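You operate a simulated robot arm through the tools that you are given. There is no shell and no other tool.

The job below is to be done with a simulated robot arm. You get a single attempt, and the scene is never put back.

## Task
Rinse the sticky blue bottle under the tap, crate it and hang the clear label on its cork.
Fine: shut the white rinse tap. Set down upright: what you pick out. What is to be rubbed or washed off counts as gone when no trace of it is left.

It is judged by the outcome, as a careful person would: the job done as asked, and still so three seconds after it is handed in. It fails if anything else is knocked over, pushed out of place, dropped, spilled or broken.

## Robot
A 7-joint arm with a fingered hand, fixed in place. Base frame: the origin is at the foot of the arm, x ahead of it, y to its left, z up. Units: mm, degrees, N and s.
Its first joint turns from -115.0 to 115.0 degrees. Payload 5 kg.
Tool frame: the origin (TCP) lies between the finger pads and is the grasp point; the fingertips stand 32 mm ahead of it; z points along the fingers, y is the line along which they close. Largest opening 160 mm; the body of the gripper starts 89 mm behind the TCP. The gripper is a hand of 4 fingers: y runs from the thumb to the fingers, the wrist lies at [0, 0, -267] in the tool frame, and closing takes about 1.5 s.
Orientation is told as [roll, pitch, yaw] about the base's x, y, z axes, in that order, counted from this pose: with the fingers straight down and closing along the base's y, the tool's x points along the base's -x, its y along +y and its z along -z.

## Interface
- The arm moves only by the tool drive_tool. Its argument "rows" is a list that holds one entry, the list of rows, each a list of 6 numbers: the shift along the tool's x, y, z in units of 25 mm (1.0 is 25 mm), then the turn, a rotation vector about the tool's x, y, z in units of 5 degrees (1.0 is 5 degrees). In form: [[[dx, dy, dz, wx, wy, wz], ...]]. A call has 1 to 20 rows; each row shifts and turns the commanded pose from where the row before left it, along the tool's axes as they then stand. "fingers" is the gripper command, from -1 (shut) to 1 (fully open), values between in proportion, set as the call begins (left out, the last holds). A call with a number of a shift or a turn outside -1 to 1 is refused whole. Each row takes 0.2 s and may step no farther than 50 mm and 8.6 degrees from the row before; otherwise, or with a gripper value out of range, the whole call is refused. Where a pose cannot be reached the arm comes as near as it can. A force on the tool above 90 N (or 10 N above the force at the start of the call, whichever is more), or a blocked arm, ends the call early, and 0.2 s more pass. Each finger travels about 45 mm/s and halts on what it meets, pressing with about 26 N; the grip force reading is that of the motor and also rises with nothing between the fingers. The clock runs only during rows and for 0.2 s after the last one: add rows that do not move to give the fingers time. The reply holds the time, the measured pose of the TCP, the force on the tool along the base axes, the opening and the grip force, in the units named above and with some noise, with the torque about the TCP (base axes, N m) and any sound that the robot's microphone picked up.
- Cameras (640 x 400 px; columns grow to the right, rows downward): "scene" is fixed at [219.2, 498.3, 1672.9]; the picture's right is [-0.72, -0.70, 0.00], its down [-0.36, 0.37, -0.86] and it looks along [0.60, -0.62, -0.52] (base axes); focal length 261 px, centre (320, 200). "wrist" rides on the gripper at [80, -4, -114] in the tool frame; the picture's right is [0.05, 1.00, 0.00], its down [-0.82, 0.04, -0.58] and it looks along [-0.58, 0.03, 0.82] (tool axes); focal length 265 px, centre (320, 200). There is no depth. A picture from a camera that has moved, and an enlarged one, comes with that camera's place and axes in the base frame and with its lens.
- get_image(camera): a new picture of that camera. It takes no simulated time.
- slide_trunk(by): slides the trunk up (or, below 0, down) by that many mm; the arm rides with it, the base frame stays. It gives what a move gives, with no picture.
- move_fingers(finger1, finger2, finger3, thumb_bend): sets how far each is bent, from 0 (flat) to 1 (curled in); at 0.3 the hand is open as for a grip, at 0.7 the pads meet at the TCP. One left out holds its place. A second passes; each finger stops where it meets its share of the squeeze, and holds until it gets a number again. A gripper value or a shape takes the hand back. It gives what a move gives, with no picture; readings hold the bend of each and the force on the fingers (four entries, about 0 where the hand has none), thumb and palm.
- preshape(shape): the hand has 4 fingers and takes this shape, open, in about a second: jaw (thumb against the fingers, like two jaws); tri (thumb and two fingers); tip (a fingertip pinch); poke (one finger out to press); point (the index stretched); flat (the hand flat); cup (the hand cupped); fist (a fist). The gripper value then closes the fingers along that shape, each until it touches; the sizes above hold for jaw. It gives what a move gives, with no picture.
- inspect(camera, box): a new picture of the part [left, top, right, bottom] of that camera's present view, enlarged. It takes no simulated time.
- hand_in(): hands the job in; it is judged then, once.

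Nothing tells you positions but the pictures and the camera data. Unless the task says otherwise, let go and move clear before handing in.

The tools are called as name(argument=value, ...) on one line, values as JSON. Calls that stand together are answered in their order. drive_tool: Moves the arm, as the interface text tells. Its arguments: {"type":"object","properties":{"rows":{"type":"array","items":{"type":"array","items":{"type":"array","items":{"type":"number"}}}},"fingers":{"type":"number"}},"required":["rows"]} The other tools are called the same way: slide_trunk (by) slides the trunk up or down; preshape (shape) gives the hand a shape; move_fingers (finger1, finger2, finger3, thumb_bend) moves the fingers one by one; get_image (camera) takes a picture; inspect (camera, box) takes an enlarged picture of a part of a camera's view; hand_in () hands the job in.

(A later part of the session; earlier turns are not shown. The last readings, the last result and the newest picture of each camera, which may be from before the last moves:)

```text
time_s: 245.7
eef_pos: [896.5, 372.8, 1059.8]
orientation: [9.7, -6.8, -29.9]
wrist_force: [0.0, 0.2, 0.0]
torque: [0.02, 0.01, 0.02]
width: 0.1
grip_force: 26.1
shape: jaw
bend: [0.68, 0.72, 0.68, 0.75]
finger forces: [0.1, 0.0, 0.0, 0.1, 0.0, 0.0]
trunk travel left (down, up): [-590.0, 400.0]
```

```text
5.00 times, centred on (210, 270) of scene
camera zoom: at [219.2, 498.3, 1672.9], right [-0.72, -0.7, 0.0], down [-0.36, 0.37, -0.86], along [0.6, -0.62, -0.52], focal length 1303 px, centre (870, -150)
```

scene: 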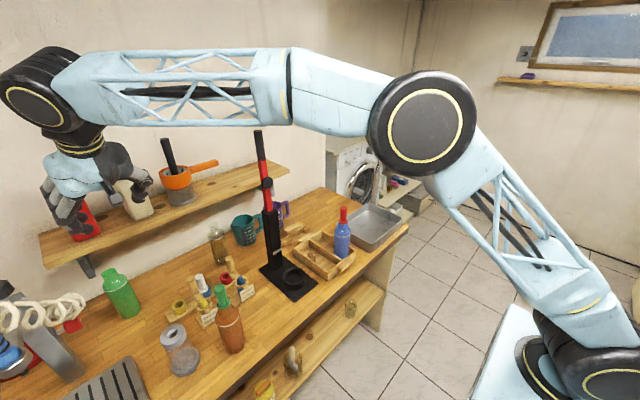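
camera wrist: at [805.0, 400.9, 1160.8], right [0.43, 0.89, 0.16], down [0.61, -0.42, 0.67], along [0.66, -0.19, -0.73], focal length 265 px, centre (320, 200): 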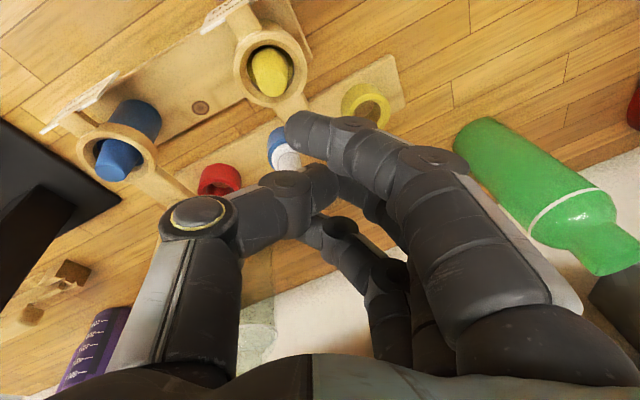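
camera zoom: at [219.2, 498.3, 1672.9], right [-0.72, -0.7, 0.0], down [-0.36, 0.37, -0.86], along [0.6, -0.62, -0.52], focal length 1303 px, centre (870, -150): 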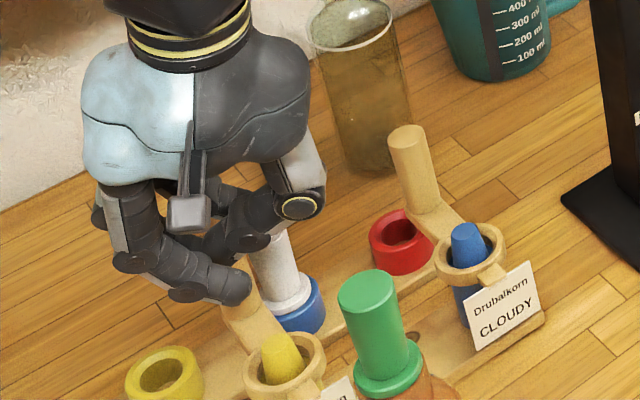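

The fingers closed without resistance and the label stand seems to have shifted slightly. I look closely before doing anything.

inspect(camera="scene", box=[185, 250, 235, 310])

inspect(camera="wrist", box=[200, 0, 420, 260])

inspect(camera="scene", box=[150, 240, 270, 360])

```text
6.67 times, centred on (210, 280) of scene
camera zoom: at [219.2, 498.3, 1672.9], right [-0.72, -0.7, 0.0], down [-0.36, 0.37, -0.86], along [0.6, -0.62, -0.52], focal length 1737 px, centre (1053, -333)
```

zoom: 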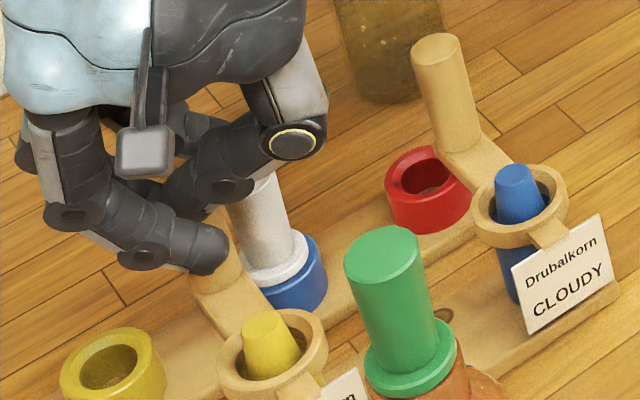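

```text
1.54 times, centred on (310, 130) of wrist
camera zoom: at [805.0, 400.9, 1160.8], right [0.43, 0.89, 0.16], down [0.61, -0.42, 0.67], along [0.66, -0.19, -0.73], focal length 408 px, centre (335, 308)
```

zoom: 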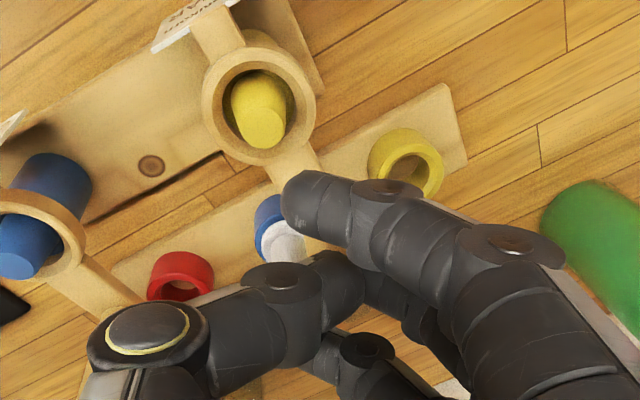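

```text
3.33 times, centred on (210, 300) of scene
camera zoom: at [219.2, 498.3, 1672.9], right [-0.72, -0.7, 0.0], down [-0.36, 0.37, -0.86], along [0.6, -0.62, -0.52], focal length 868 px, centre (687, -133)
```

zoom: 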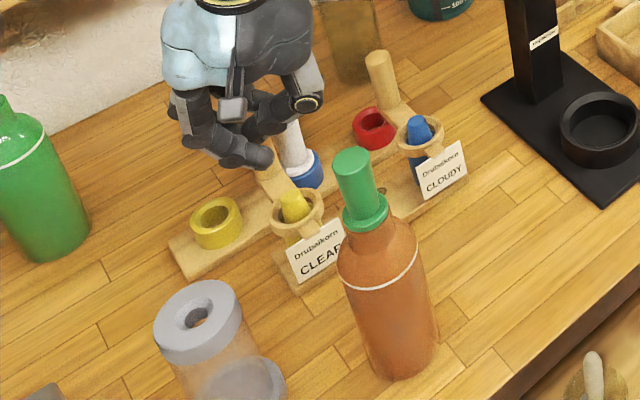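

inspect(camera="wrist", box=[190, 0, 330, 200])

inspect(camera="scene", box=[190, 265, 230, 305])

```text
2.00 times, centred on (260, 100) of wrist
camera zoom: at [805.0, 400.9, 1160.8], right [0.43, 0.89, 0.16], down [0.61, -0.42, 0.67], along [0.66, -0.19, -0.73], focal length 531 px, centre (440, 400)
```

zoom: 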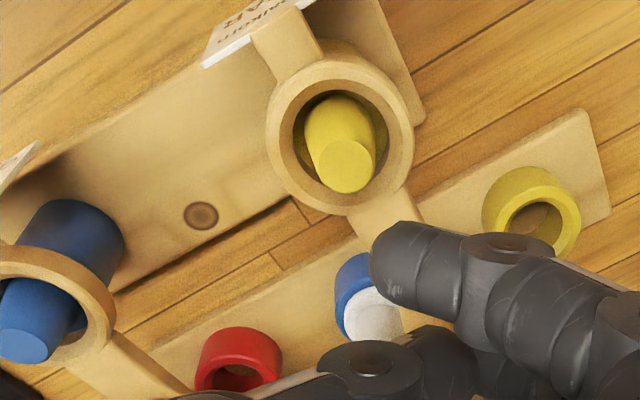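

```text
10.00 times, centred on (210, 285) of scene
camera zoom: at [219.2, 498.3, 1672.9], right [-0.72, -0.7, 0.0], down [-0.36, 0.37, -0.86], along [0.6, -0.62, -0.52], focal length 2606 px, centre (1420, -650)
```

zoom: 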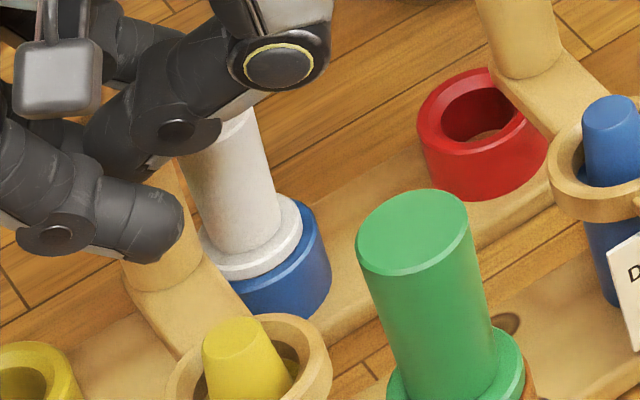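

The grip is tilted between the fingers – it was squeezed off-centre. I open the hand gently and check that the label settles back.

drive_tool(rows=[[[0, 0, 0, 0, 0, 0], [0, 0, 0, 0, 0, 0], [0, 0, 0, 0, 0, 0], [0, 0, 0, 0, 0, 0], [0, 0, 0, 0, 0, 0]]], fingers=-0.3)

get_image(camera="wrist")

inspect(camera="scene", box=[170, 230, 250, 310])

```text
time_s: 246.9
eef_pos: [897.3, 373.1, 1059.6]
orientation: [9.6, -6.8, -29.9]
wrist_force: [0.4, 0.0, 0.3]
torque: [0.03, 0.0, 0.0]
width: 55.3
grip_force: 0.0
shape: jaw
bend: [0.73, 0.73, 0.73, 0.7]
finger forces: [0.0, 0.0, 0.1, 0.0, 0.1, 0.0]
trunk travel left (down, up): [-590.0, 400.0]
```

```text
taken
camera wrist: at [805.1, 401.0, 1160.8], right [0.43, 0.89, 0.16], down [0.61, -0.42, 0.67], along [0.66, -0.19, -0.73], focal length 265 px, centre (320, 200)
```

wrist: 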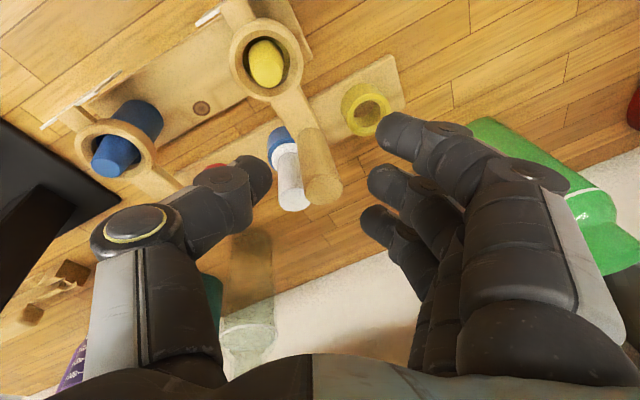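

```text
5.00 times, centred on (210, 270) of scene
camera zoom: at [219.2, 498.3, 1672.9], right [-0.72, -0.7, 0.0], down [-0.36, 0.37, -0.86], along [0.6, -0.62, -0.52], focal length 1303 px, centre (870, -150)
```

zoom: 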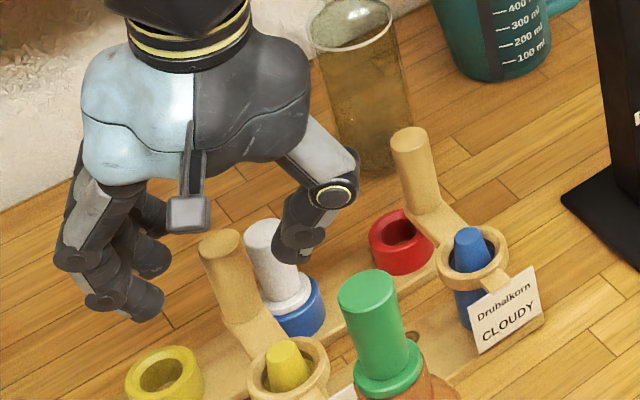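

The label settled back upright; the stand is essentially where it was. The grip lies ~7 mm nearer than I assumed, so I shift the hand and recheck.

drive_tool(rows=[[[0.15, -0.03, 0, 0, 0, 0], [0.14, -0.03, 0, 0, 0, 0], [0, 0, 0, 0, 0, 0]]])

get_image(camera="wrist")

inspect(camera="wrist", box=[220, 80, 420, 260])

```text
time_s: 247.7
eef_pos: [890.9, 374.2, 1057.9]
orientation: [9.6, -6.7, -30.0]
wrist_force: [0.0, 0.0, 0.9]
torque: [0.0, 0.0, 0.03]
width: 55.5
grip_force: 0.0
shape: jaw
bend: [0.73, 0.73, 0.73, 0.7]
finger forces: [0.1, 0.0, 0.0, 0.0, 0.0, 0.1]
trunk travel left (down, up): [-590.0, 400.0]
```

```text
taken
camera wrist: at [798.2, 403.4, 1159.8], right [0.43, 0.89, 0.16], down [0.61, -0.42, 0.67], along [0.66, -0.19, -0.73], focal length 265 px, centre (320, 200)
```

wrist: 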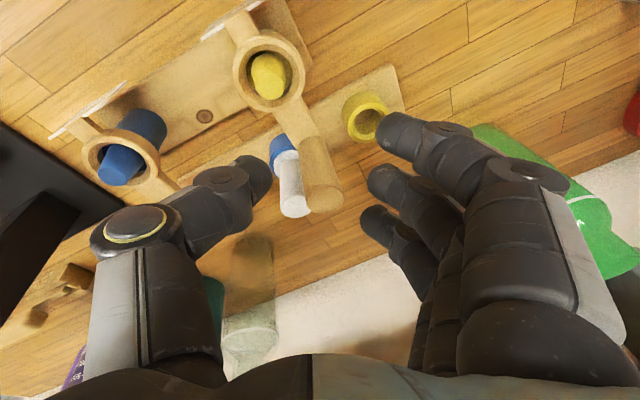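

```text
2.22 times, centred on (320, 170) of wrist
camera zoom: at [798.2, 403.4, 1159.8], right [0.43, 0.89, 0.16], down [0.61, -0.42, 0.67], along [0.66, -0.19, -0.73], focal length 590 px, centre (320, 267)
```

zoom: 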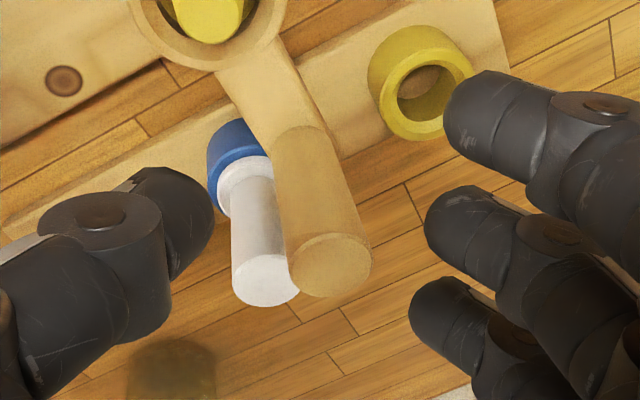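

Now the grip lines up with the thumb–middle finger line. Close again.

drive_tool(rows=[[[0, 0, 0, 0, 0, 0], [0, 0, 0, 0, 0, 0], [0, 0, 0, 0, 0, 0], [0, 0, 0, 0, 0, 0], [0, 0, 0, 0, 0, 0], [0, 0, 0, 0, 0, 0]]], fingers=-1)

get_image(camera="wrist")

inspect(camera="scene", box=[170, 230, 250, 310])

```text
time_s: 249.1
eef_pos: [891.4, 375.8, 1059.9]
orientation: [9.7, -6.9, -30.0]
wrist_force: [0.9, 2.4, 7.2]
torque: [0.08, -0.24, 0.07]
width: 0.1
grip_force: 26.1
shape: jaw
bend: [0.68, 0.71, 0.72, 0.71]
finger forces: [0.1, 0.0, 11.8, 0.1, 0.1, 0.1]
trunk travel left (down, up): [-590.0, 400.0]
```

```text
taken
camera wrist: at [797.9, 403.8, 1161.0], right [0.43, 0.89, 0.16], down [0.61, -0.42, 0.67], along [0.66, -0.19, -0.73], focal length 265 px, centre (320, 200)
```

wrist: 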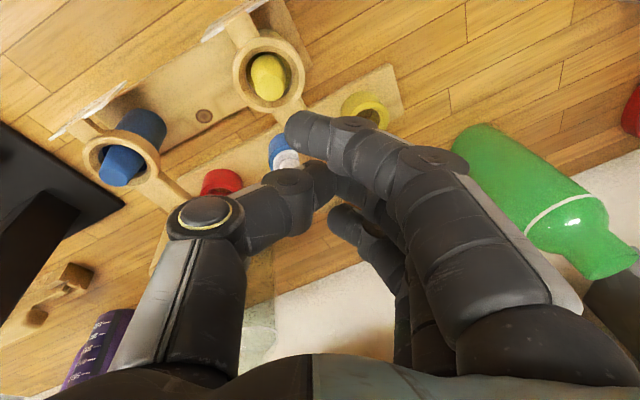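

```text
5.00 times, centred on (210, 270) of scene
camera zoom: at [219.2, 498.3, 1672.9], right [-0.72, -0.7, 0.0], down [-0.36, 0.37, -0.86], along [0.6, -0.62, -0.52], focal length 1303 px, centre (870, -150)
```

zoom: 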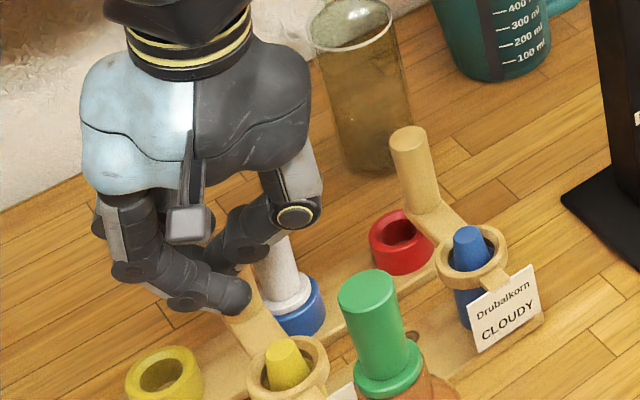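

Only finger 3 touches; the thin grip slips past the single middle-finger pinch. I open again, rise, and try the three-point "tri" shape instead.

drive_tool(rows=[[[0, 0, 0, 0, 0, 0], [0, 0, 0, 0, 0, 0], [0, 0, 0, 0, 0, 0], [0, 0, 0, 0, 0, 0], [0, 0, 0, 0, 0, 0]]], fingers=-0.3)

get_image(camera="wrist")

inspect(camera="scene", box=[170, 230, 250, 310])

```text
time_s: 250.3
eef_pos: [890.4, 374.4, 1058.1]
orientation: [9.7, -6.7, -30.0]
wrist_force: [-0.5, -0.4, -0.5]
torque: [0.02, 0.0, -0.03]
width: 55.5
grip_force: 0.1
shape: jaw
bend: [0.73, 0.73, 0.73, 0.7]
finger forces: [0.1, 0.1, 0.1, 0.0, 0.0, 0.0]
trunk travel left (down, up): [-590.0, 400.0]
```

```text
taken
camera wrist: at [798.2, 403.4, 1159.9], right [0.43, 0.89, 0.16], down [0.61, -0.42, 0.67], along [0.66, -0.19, -0.73], focal length 265 px, centre (320, 200)
```

wrist: 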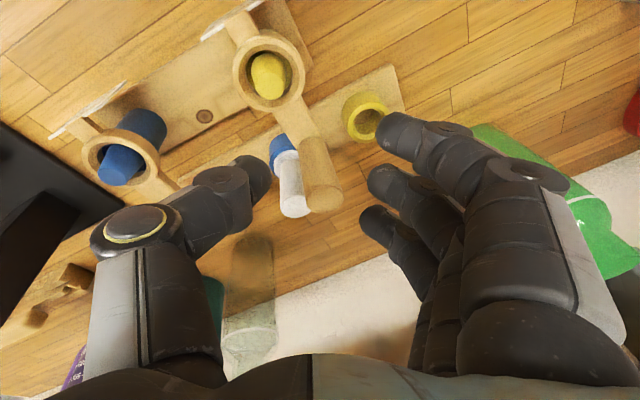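

```text
5.00 times, centred on (210, 270) of scene
camera zoom: at [219.2, 498.3, 1672.9], right [-0.72, -0.7, 0.0], down [-0.36, 0.37, -0.86], along [0.6, -0.62, -0.52], focal length 1303 px, centre (870, -150)
```

zoom: 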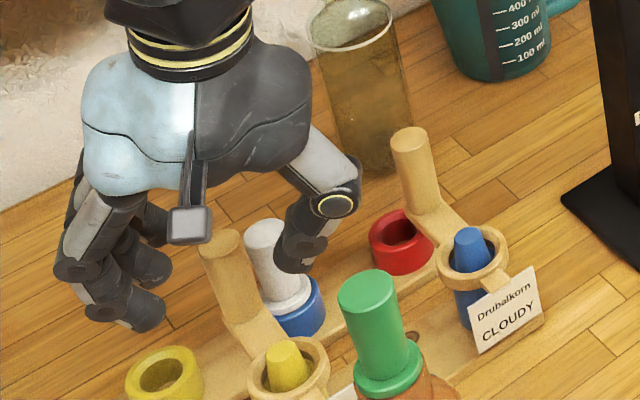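

Now I realise the pads meet at the TCP itself, so I was closing above the grip's top (z≈1044). I shift forward ~14 mm and lower ~28 mm.

drive_tool(rows=[[[-0.115, 0.034, 0.4, 0, 0, 0], [-0.115, 0.034, 0.4, 0, 0, 0], [0, 0, 0, 0, 0, 0]]])

inspect(camera="wrist", box=[220, 100, 420, 280])

inspect(camera="scene", box=[170, 230, 250, 310])

```text
time_s: 251.1
eef_pos: [901.1, 375.6, 1038.3]
orientation: [9.8, -6.9, -30.1]
wrist_force: [-0.4, 0.4, 0.5]
torque: [0.0, -0.02, -0.02]
width: 55.7
grip_force: 0.1
shape: jaw
bend: [0.73, 0.73, 0.73, 0.7]
finger forces: [0.0, 0.0, 0.0, 0.0, 0.1, 0.0]
trunk travel left (down, up): [-590.0, 400.0]
```

```text
2.22 times, centred on (320, 190) of wrist
camera zoom: at [808.3, 404.0, 1140.3], right [0.43, 0.89, 0.16], down [0.61, -0.42, 0.67], along [0.66, -0.19, -0.73], focal length 590 px, centre (320, 222)
```

zoom: 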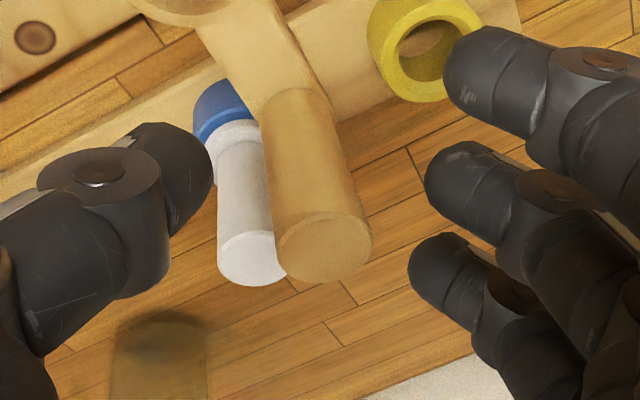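

```text
5.00 times, centred on (210, 270) of scene
camera zoom: at [219.2, 498.3, 1672.9], right [-0.72, -0.7, 0.0], down [-0.36, 0.37, -0.86], along [0.6, -0.62, -0.52], focal length 1303 px, centre (870, -150)
```

zoom: 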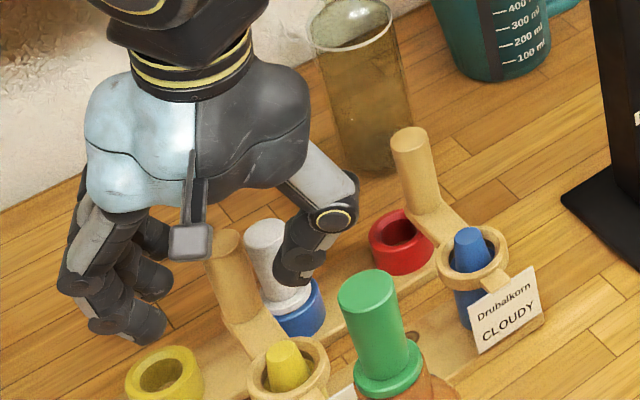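

Alignment is within ~2 mm. I yaw 15° back for better clearance around the white cork, then lower ~9 mm.

drive_tool(rows=[[[0, 0, 0, 0, 0, -1], [0, 0, 0, 0, 0, -1], [0, 0, 0, 0, 0, -1], [-0.018, -0.03, 0.387, 0, 0, 0], [0, 0, 0, 0, 0, 0]]])

inspect(camera="wrist", box=[220, 100, 420, 280])

inspect(camera="scene", box=[170, 230, 250, 310])

```text
time_s: 252.3
eef_pos: [903.1, 373.6, 1029.7]
orientation: [7.7, -9.1, -15.0]
wrist_force: [-0.5, -0.6, -0.4]
torque: [0.02, -0.03, 0.01]
width: 55.5
grip_force: 0.1
shape: jaw
bend: [0.73, 0.73, 0.73, 0.7]
finger forces: [0.0, 0.0, 0.0, 0.0, 0.1, 0.0]
trunk travel left (down, up): [-590.0, 400.0]
```

```text
2.22 times, centred on (320, 190) of wrist
camera zoom: at [803.3, 382.6, 1128.3], right [0.19, 0.97, 0.12], down [0.68, -0.22, 0.7], along [0.71, -0.05, -0.7], focal length 590 px, centre (320, 222)
```

zoom: 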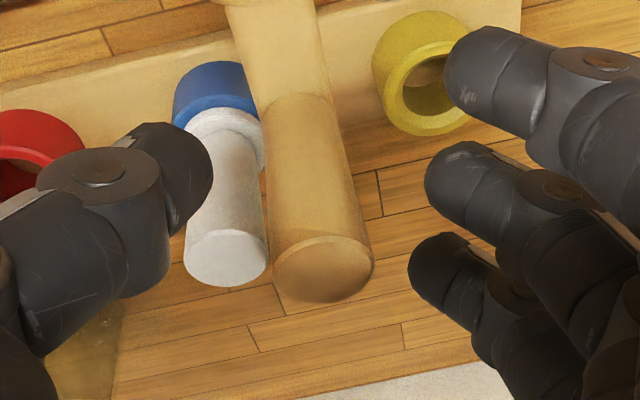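

```text
5.00 times, centred on (210, 270) of scene
camera zoom: at [219.2, 498.3, 1672.9], right [-0.72, -0.7, 0.0], down [-0.36, 0.37, -0.86], along [0.6, -0.62, -0.52], focal length 1303 px, centre (870, -150)
```

zoom: 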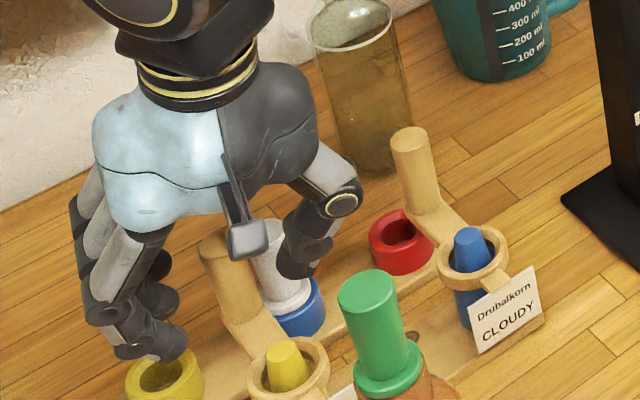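

Well aligned (handle ~2 mm toward the thumb). Adjust and close.

drive_tool(rows=[[[0, -0.06, 0, 0, 0, 0], [0, 0, 0, 0, 0, 0], [0, 0, 0, 0, 0, 0], [0, 0, 0, 0, 0, 0], [0, 0, 0, 0, 0, 0], [0, 0, 0, 0, 0, 0], [0, 0, 0, 0, 0, 0]]], fingers=-1)

get_image(camera="wrist")

inspect(camera="scene", box=[170, 230, 250, 310])

```text
time_s: 253.9
eef_pos: [902.9, 373.0, 1029.8]
orientation: [7.7, -9.1, -15.0]
wrist_force: [0.3, -0.5, 0.2]
torque: [-0.02, 0.02, 0.0]
width: 4.0
grip_force: 26.4
shape: jaw
bend: [0.68, 0.71, 0.67, 0.7]
finger forces: [0.1, 11.7, 2.9, 0.0, 16.2, 0.0]
trunk travel left (down, up): [-590.0, 400.0]
```

```text
taken
camera wrist: at [802.9, 381.7, 1128.3], right [0.19, 0.97, 0.12], down [0.68, -0.22, 0.7], along [0.71, -0.05, -0.7], focal length 265 px, centre (320, 200)
```

wrist: 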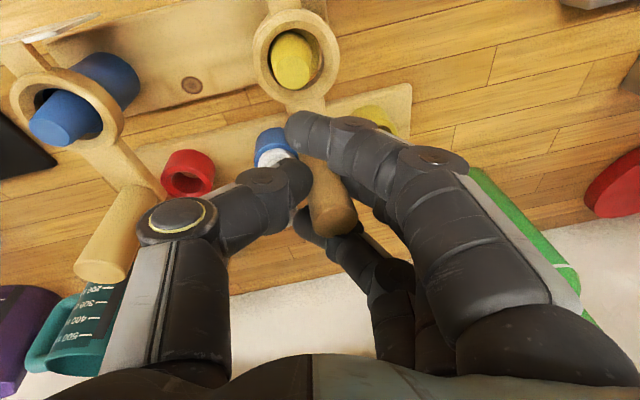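

```text
5.00 times, centred on (210, 270) of scene
camera zoom: at [219.2, 498.3, 1672.9], right [-0.72, -0.7, 0.0], down [-0.36, 0.37, -0.86], along [0.6, -0.62, -0.52], focal length 1303 px, centre (870, -150)
```

zoom: 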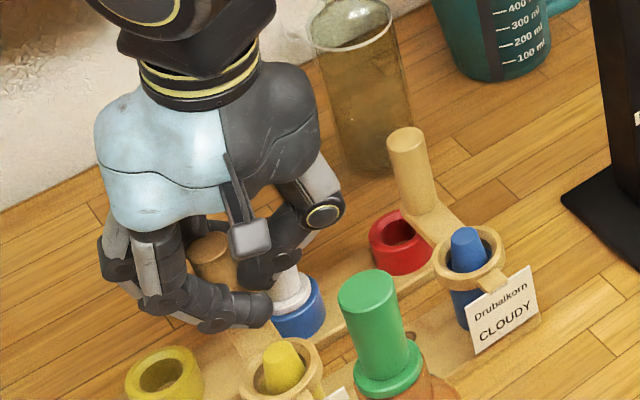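

The grip is held by thumb and fingers (16 N). I lift straight up slowly.

drive_tool(rows=[[[-0.03, 0.027, -0.196, 0, 0, 0], [-0.06, 0.054, -0.392, 0, 0, 0], [-0.06, 0.054, -0.392, 0, 0, 0], [0, 0, 0, 0, 0, 0]]])

get_image(camera="wrist")

inspect(camera="scene", box=[170, 230, 250, 310])

```text
time_s: 254.9
eef_pos: [903.0, 372.7, 1053.9]
orientation: [7.5, -9.0, -15.0]
wrist_force: [0.0, -0.3, -0.1]
torque: [0.03, 0.03, -0.05]
width: 3.9
grip_force: 26.6
shape: jaw
bend: [0.68, 0.71, 0.67, 0.7]
finger forces: [0.0, 11.7, 2.7, 0.0, 16.0, 0.0]
trunk travel left (down, up): [-590.0, 400.0]
```

```text
taken
camera wrist: at [803.8, 381.0, 1152.9], right [0.19, 0.97, 0.12], down [0.68, -0.22, 0.7], along [0.71, -0.05, -0.7], focal length 265 px, centre (320, 200)
```

wrist: 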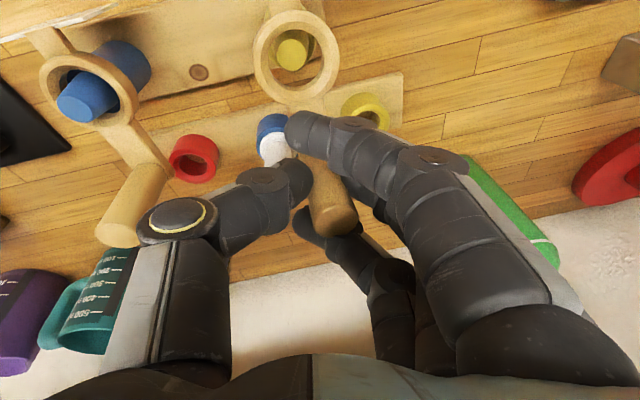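

```text
5.00 times, centred on (210, 270) of scene
camera zoom: at [219.2, 498.3, 1672.9], right [-0.72, -0.7, 0.0], down [-0.36, 0.37, -0.86], along [0.6, -0.62, -0.52], focal length 1303 px, centre (870, -150)
```

zoom: 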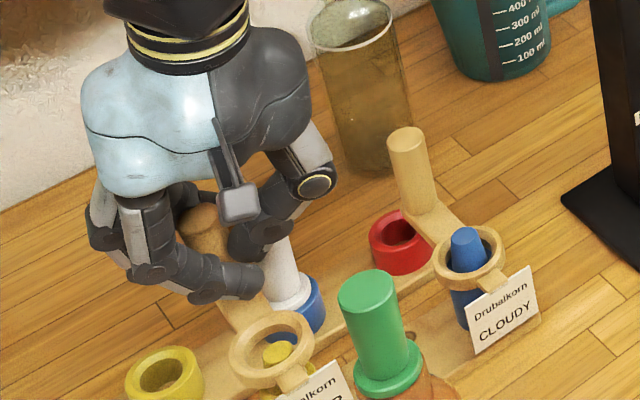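

The label comes up level, its ring clear of the cone. Continue up, then back away from the rack.

drive_tool(rows=[[[-0.153, 0.134, -0.979, 0, 0, 0], [-0.153, 0.134, -0.979, 0, 0, 0], [-0.153, 0.134, -0.979, 0, 0, 0], [-0.153, 0.134, -0.979, 0, 0, 0], [-0.153, 0.134, -0.979, 0, 0, 0], [0, 0, 0, 0, 0, 0]]])

get_image(camera="wrist")

get_image(camera="scene")

```text
time_s: 256.3
eef_pos: [902.1, 374.0, 1178.2]
orientation: [7.6, -9.0, -15.0]
wrist_force: [0.5, 0.4, 0.2]
torque: [0.01, 0.0, 0.01]
width: 3.6
grip_force: 26.7
shape: jaw
bend: [0.68, 0.71, 0.68, 0.7]
finger forces: [0.0, 11.7, 2.7, 0.1, 15.8, 0.0]
trunk travel left (down, up): [-590.0, 400.0]
```

```text
taken
camera wrist: at [802.0, 382.1, 1276.5], right [0.19, 0.97, 0.12], down [0.68, -0.22, 0.7], along [0.71, -0.05, -0.7], focal length 265 px, centre (320, 200)
```

wrist: 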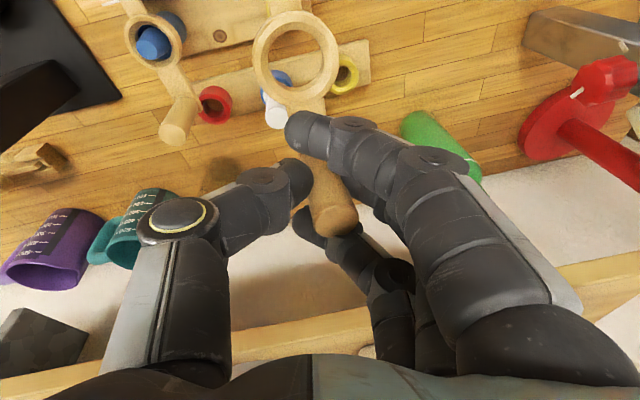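

```text
taken
```

scene: 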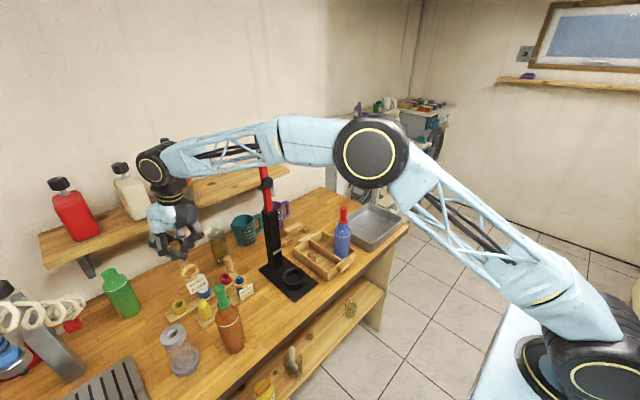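

Label held well; rack intact. Now back and up, then travel right, keeping clear of the press.

drive_tool(rows=[[[0.64, -0.086, -0.93, 0, 0, 0], [0.64, -0.086, -0.93, 0, 0, 0], [0.64, -0.086, -0.93, 0, 0, 0], [0.64, -0.086, -0.93, 0, 0, 0], [0.64, -0.086, -0.93, 0, 0, 0], [0.763, -0.193, -0.145, 0, 0, 0], [0.763, -0.193, -0.145, 0, 0, 0], [0, 0, 0, 0, 0, 0]]])

get_image(camera="wrist")

```text
time_s: 258.1
eef_pos: [760.0, 375.0, 1278.0]
orientation: [7.6, -9.0, -15.0]
wrist_force: [-0.2, -0.4, 0.6]
torque: [-0.01, -0.02, -0.05]
width: 3.6
grip_force: 25.8
shape: jaw
bend: [0.68, 0.71, 0.68, 0.7]
finger forces: [0.0, 11.7, 2.6, 0.0, 15.7, 0.0]
trunk travel left (down, up): [-590.0, 400.0]
```

```text
taken
camera wrist: at [661.3, 383.1, 1376.3], right [0.19, 0.97, 0.12], down [0.68, -0.22, 0.7], along [0.71, -0.05, -0.7], focal length 265 px, centre (320, 200)
```

wrist: 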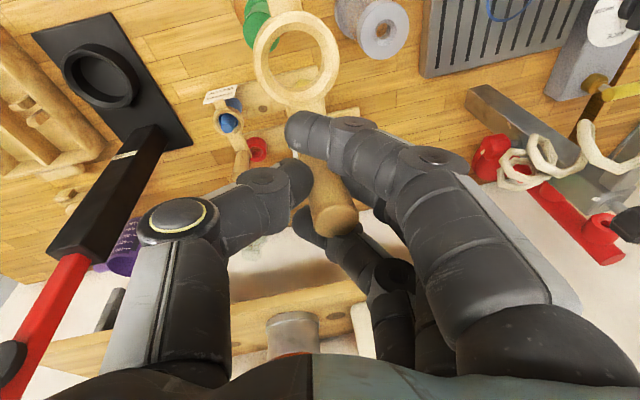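

drive_tool(rows=[[[-0.26, -0.961, -0.09, 0, 0, 0], [-0.26, -0.961, -0.09, 0, 0, 0], [-0.26, -0.961, -0.09, 0, 0, 0], [-0.26, -0.961, -0.09, 0, 0, 0], [-0.26, -0.961, -0.09, 0, 0, 0], [-0.26, -0.961, -0.09, 0, 0, 0], [-0.26, -0.961, -0.09, 0, 0, 0], [-0.26, -0.961, -0.09, 0, 0, 0], [-0.26, -0.961, -0.09, 0, 0, 0], [-0.26, -0.961, -0.09, 0, 0, 0], [-0.26, -0.961, -0.09, 0, 0, 0], [-0.26, -0.961, -0.09, 0, 0, 0], [-0.26, -0.961, -0.09, 0, 0, 0], [-0.26, -0.961, -0.09, 0, 0, 0], [-0.26, -0.961, -0.09, 0, 0, 0], [-0.26, -0.961, -0.09, 0, 0, 0], [-0.26, -0.961, -0.09, 0, 0, 0], [-0.26, -0.961, -0.09, 0, 0, 0], [-0.26, -0.961, -0.09, 0, 0, 0], [0, 0, 0, 0, 0, 0]]])

get_image(camera="wrist")

inspect(camera="wrist", box=[220, 0, 400, 150])

get_image(camera="scene")

```text
time_s: 262.3
eef_pos: [762.6, -100.1, 1282.2]
orientation: [7.6, -9.1, -15.1]
wrist_force: [-0.1, -0.1, -0.1]
torque: [-0.04, 0.01, 0.0]
width: 3.5
grip_force: 26.3
shape: jaw
bend: [0.68, 0.71, 0.68, 0.71]
finger forces: [0.0, 11.7, 2.7, 0.0, 15.1, 0.0]
trunk travel left (down, up): [-590.0, 400.0]
```

```text
taken
camera wrist: at [662.7, -91.9, 1379.6], right [0.19, 0.97, 0.12], down [0.68, -0.22, 0.7], along [0.71, -0.05, -0.7], focal length 265 px, centre (320, 200)
```

wrist: 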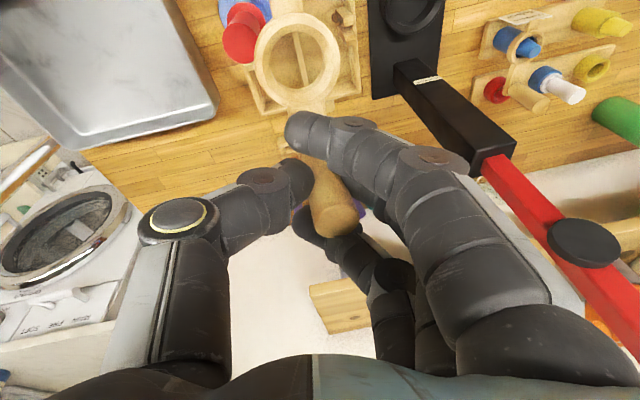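

```text
2.67 times, centred on (310, 75) of wrist
camera zoom: at [662.7, -91.9, 1379.6], right [0.19, 0.97, 0.12], down [0.68, -0.22, 0.7], along [0.71, -0.05, -0.7], focal length 708 px, centre (347, 533)
```

zoom: 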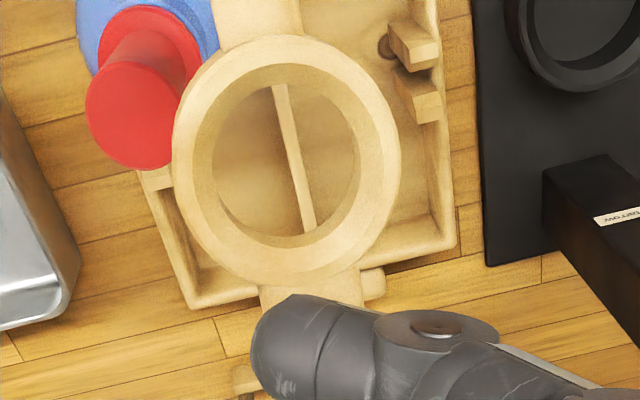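

```text
taken
```

scene: 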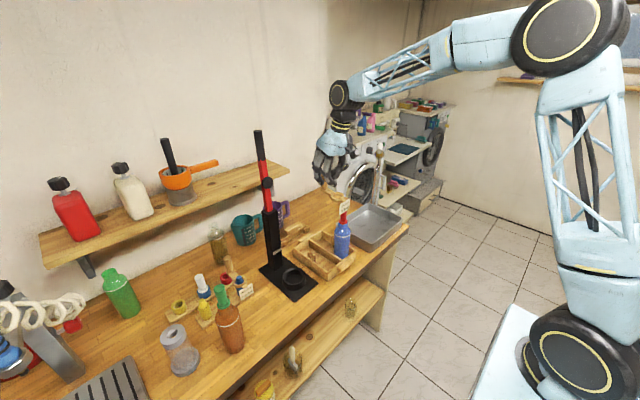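

The ring hangs level. Cork axis ≈(712, −134). I shift so the ring centre is above the cork and lower to just above it.

drive_tool(rows=[[[-0.245, -0.76, -0.065, 0, 0, 0], [-0.245, -0.76, -0.065, 0, 0, 0], [0.123, -0.107, 0.783, 0, 0, 0], [0.123, -0.107, 0.783, 0, 0, 0], [0, 0, 0, 0, 0, 0]]])

get_image(camera="wrist")

inspect(camera="wrist", box=[240, 0, 360, 110])

inspect(camera="scene", box=[310, 170, 380, 240])

```text
time_s: 263.5
eef_pos: [764.5, -139.5, 1238.6]
orientation: [7.6, -9.1, -15.0]
wrist_force: [0.3, 0.3, 0.3]
torque: [-0.02, -0.01, 0.02]
width: 3.5
grip_force: 26.3
shape: jaw
bend: [0.68, 0.71, 0.68, 0.71]
finger forces: [0.0, 11.8, 2.6, 0.0, 15.1, 0.1]
trunk travel left (down, up): [-590.0, 400.0]
```

```text
taken
camera wrist: at [665.0, -130.7, 1336.6], right [0.19, 0.97, 0.12], down [0.68, -0.22, 0.7], along [0.71, -0.05, -0.7], focal length 265 px, centre (320, 200)
```

wrist: 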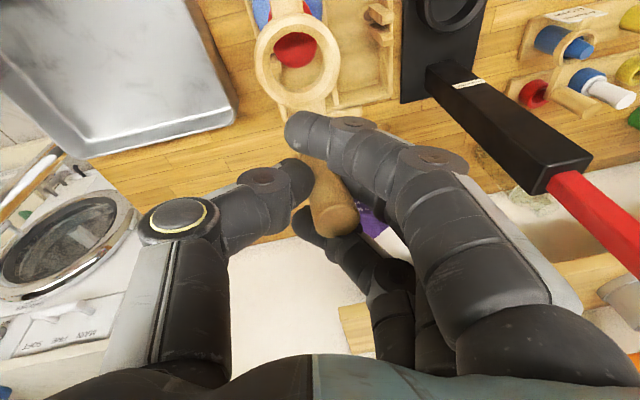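

```text
3.64 times, centred on (300, 55) of wrist
camera zoom: at [665.0, -130.7, 1336.6], right [0.19, 0.97, 0.12], down [0.68, -0.22, 0.7], along [0.71, -0.05, -0.7], focal length 965 px, centre (393, 727)
```

zoom: 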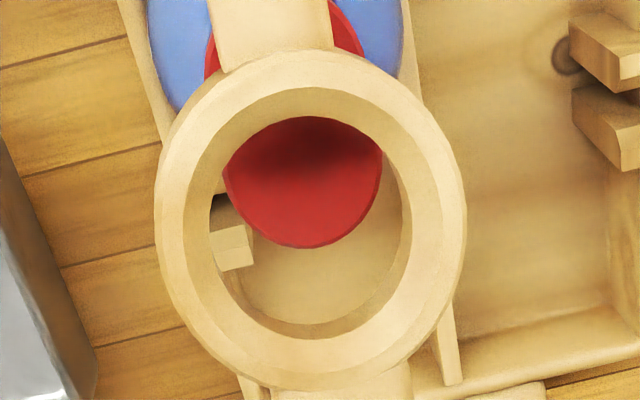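

```text
5.71 times, centred on (345, 205) of scene
camera zoom: at [219.2, 498.3, 1672.9], right [-0.72, -0.7, 0.0], down [-0.36, 0.37, -0.86], along [0.6, -0.62, -0.52], focal length 1489 px, centre (177, 171)
```

zoom: 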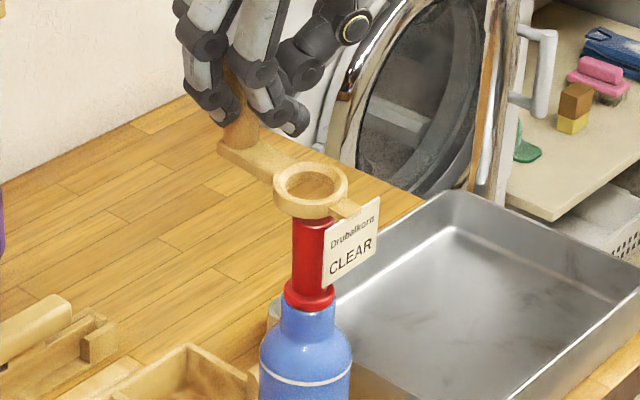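

inspect(camera="scene", box=[325, 190, 365, 230])

inspect(camera="wrist", box=[260, 0, 340, 70])

```text
10.00 times, centred on (345, 210) of scene
camera zoom: at [219.2, 498.3, 1672.9], right [-0.72, -0.7, 0.0], down [-0.36, 0.37, -0.86], along [0.6, -0.62, -0.52], focal length 2606 px, centre (70, 100)
```

zoom: 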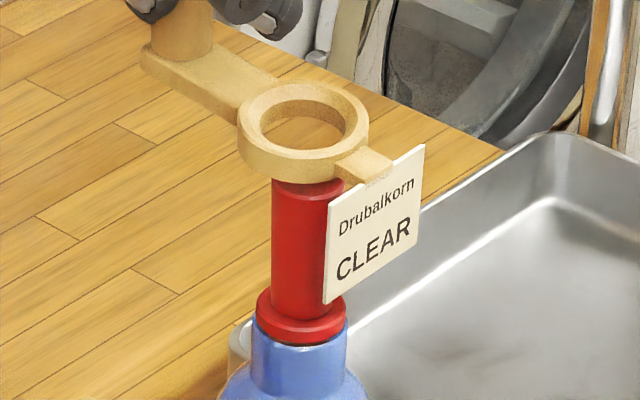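

```text
5.71 times, centred on (300, 35) of wrist
camera zoom: at [665.0, -130.7, 1336.6], right [0.19, 0.97, 0.12], down [0.68, -0.22, 0.7], along [0.71, -0.05, -0.7], focal length 1517 px, centre (434, 1143)
```

zoom: 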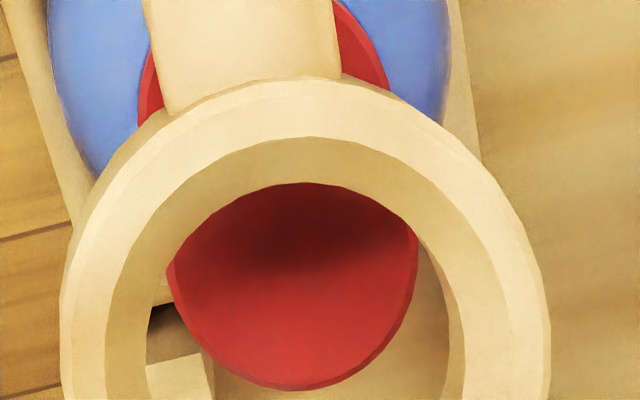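

The ring is nearly concentric; a small correction (−2.5 mm in x) and 12 mm lower, then compare again.

drive_tool(rows=[[[0.083, -0.05, 0.225, 0, 0, 0], [0.083, -0.05, 0.225, 0, 0, 0], [0, 0, 0, 0, 0, 0]]])

inspect(camera="scene", box=[325, 190, 365, 230])

inspect(camera="wrist", box=[240, 0, 360, 110])

```text
time_s: 264.3
eef_pos: [762.8, -141.5, 1227.6]
orientation: [7.6, -9.1, -15.0]
wrist_force: [-0.4, 1.0, 0.2]
torque: [-0.01, 0.0, 0.01]
width: 3.5
grip_force: 25.7
shape: jaw
bend: [0.68, 0.71, 0.68, 0.71]
finger forces: [0.0, 12.0, 3.0, 0.0, 15.3, 0.0]
trunk travel left (down, up): [-590.0, 400.0]
```

```text
10.00 times, centred on (345, 210) of scene
camera zoom: at [219.2, 498.3, 1672.9], right [-0.72, -0.7, 0.0], down [-0.36, 0.37, -0.86], along [0.6, -0.62, -0.52], focal length 2606 px, centre (70, 100)
```

zoom: 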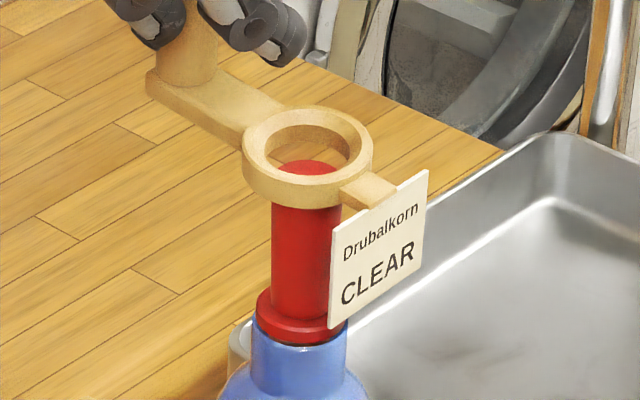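

```text
3.64 times, centred on (300, 55) of wrist
camera zoom: at [663.5, -132.0, 1325.7], right [0.19, 0.97, 0.12], down [0.68, -0.22, 0.7], along [0.71, -0.05, -0.7], focal length 965 px, centre (393, 727)
```

zoom: 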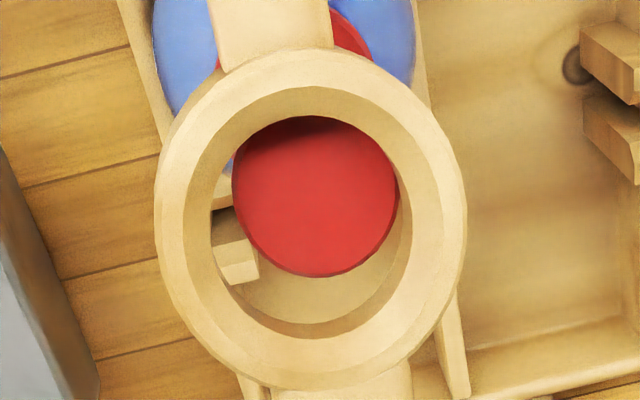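

Almost concentric in both views. Tiny y correction and lower 5 mm more.

drive_tool(rows=[[[0.05, 0.0, 0.196, 0, 0, 0], [0, 0, 0, 0, 0, 0]]])

inspect(camera="scene", box=[325, 190, 365, 230])

inspect(camera="wrist", box=[240, 0, 360, 110])

```text
time_s: 264.9
eef_pos: [762.4, -140.2, 1222.9]
orientation: [7.6, -9.0, -15.0]
wrist_force: [-1.7, 0.5, -0.1]
torque: [0.04, 0.04, 0.04]
width: 3.6
grip_force: 26.3
shape: jaw
bend: [0.68, 0.71, 0.68, 0.71]
finger forces: [0.0, 12.2, 3.8, 0.0, 16.0, 0.1]
trunk travel left (down, up): [-590.0, 400.0]
```

```text
10.00 times, centred on (345, 210) of scene
camera zoom: at [219.2, 498.3, 1672.9], right [-0.72, -0.7, 0.0], down [-0.36, 0.37, -0.86], along [0.6, -0.62, -0.52], focal length 2606 px, centre (70, 100)
```

zoom: 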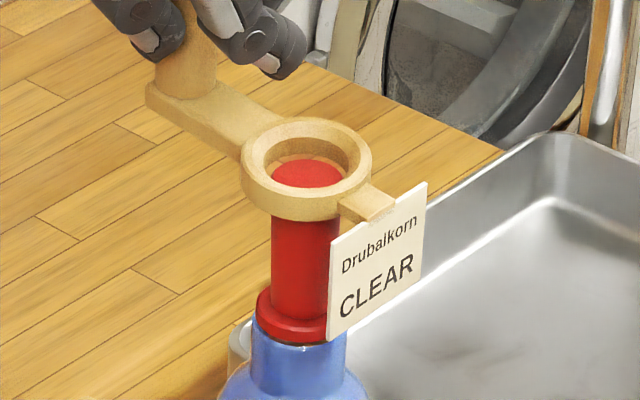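

```text
3.64 times, centred on (300, 55) of wrist
camera zoom: at [662.9, -131.3, 1321.0], right [0.19, 0.97, 0.12], down [0.68, -0.22, 0.7], along [0.71, -0.05, -0.7], focal length 965 px, centre (393, 727)
```

zoom: 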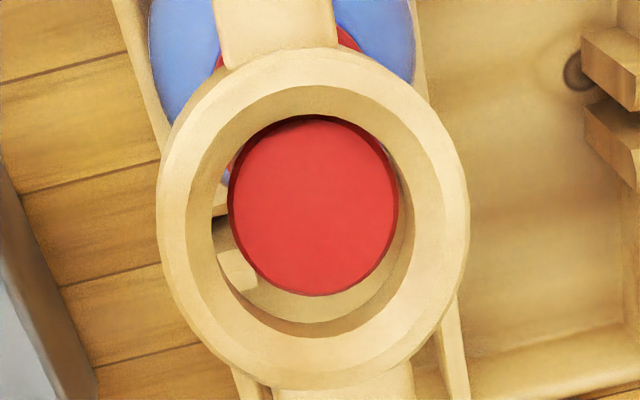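

Concentric within about 1 mm. Continue lowering in small steps.

drive_tool(rows=[[[0.005, -0.004, 0.2, 0, 0, 0], [0, 0, 0, 0, 0, 0]]])

inspect(camera="scene", box=[325, 190, 365, 230])

inspect(camera="wrist", box=[240, 0, 360, 110])

```text
time_s: 265.5
eef_pos: [763.3, -138.5, 1217.2]
orientation: [7.6, -9.1, -15.0]
wrist_force: [-1.0, 0.3, -0.7]
torque: [0.01, 0.06, -0.02]
width: 3.7
grip_force: 26.0
shape: jaw
bend: [0.68, 0.71, 0.68, 0.71]
finger forces: [0.0, 12.2, 4.0, 0.0, 16.0, 0.0]
trunk travel left (down, up): [-590.0, 400.0]
```

```text
10.00 times, centred on (345, 210) of scene
camera zoom: at [219.2, 498.3, 1672.9], right [-0.72, -0.7, 0.0], down [-0.36, 0.37, -0.86], along [0.6, -0.62, -0.52], focal length 2606 px, centre (70, 100)
```

zoom: 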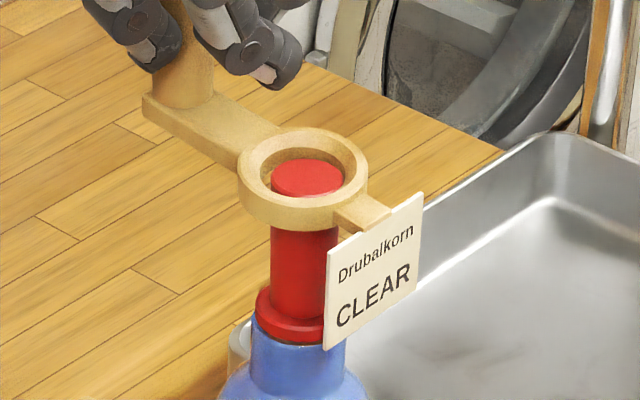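

```text
3.64 times, centred on (300, 55) of wrist
camera zoom: at [664.0, -130.8, 1316.3], right [0.19, 0.97, 0.12], down [0.68, -0.22, 0.7], along [0.71, -0.05, -0.7], focal length 965 px, centre (393, 727)
```

zoom: 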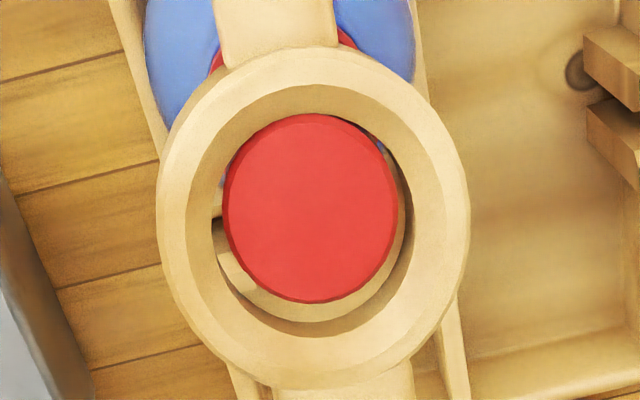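

The cork is entering the ring. Continue down step by step, watching forces.

drive_tool(rows=[[[0.03, -0.027, 0.196, 0, 0, 0], [0.03, -0.027, 0.196, 0, 0, 0], [0, 0, 0, 0, 0, 0]]])

inspect(camera="scene", box=[325, 190, 365, 230])

inspect(camera="wrist", box=[240, 0, 360, 110])

```text
time_s: 266.3
eef_pos: [763.6, -138.3, 1207.9]
orientation: [7.6, -9.1, -15.0]
wrist_force: [-0.4, -0.3, -0.3]
torque: [0.0, 0.11, 0.02]
width: 3.8
grip_force: 25.7
shape: jaw
bend: [0.68, 0.71, 0.68, 0.71]
finger forces: [0.1, 12.3, 4.2, 0.1, 16.2, 0.1]
trunk travel left (down, up): [-590.0, 400.0]
```

```text
10.00 times, centred on (345, 210) of scene
camera zoom: at [219.2, 498.3, 1672.9], right [-0.72, -0.7, 0.0], down [-0.36, 0.37, -0.86], along [0.6, -0.62, -0.52], focal length 2606 px, centre (70, 100)
```

zoom: 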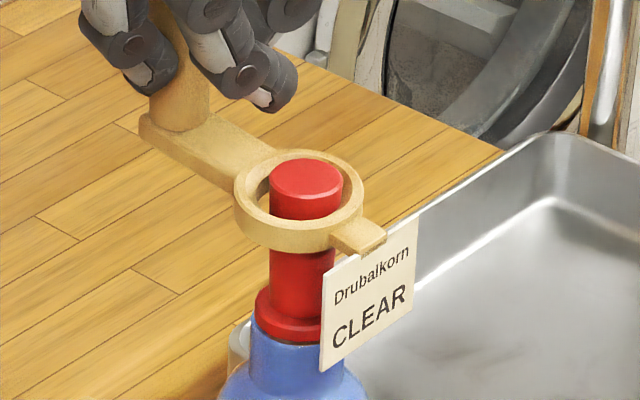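

```text
3.64 times, centred on (300, 55) of wrist
camera zoom: at [664.9, -130.0, 1306.4], right [0.19, 0.97, 0.12], down [0.68, -0.22, 0.7], along [0.71, -0.05, -0.7], focal length 965 px, centre (393, 727)
```

zoom: 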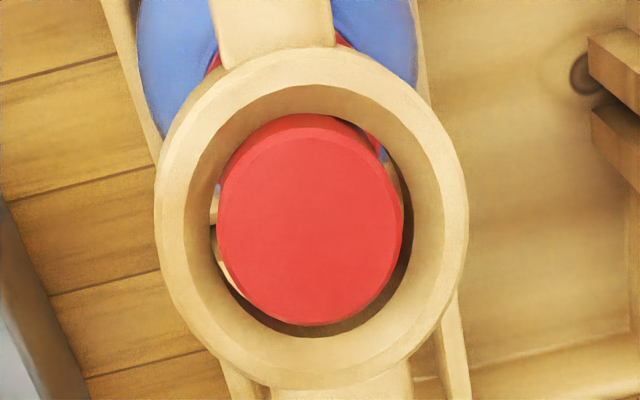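

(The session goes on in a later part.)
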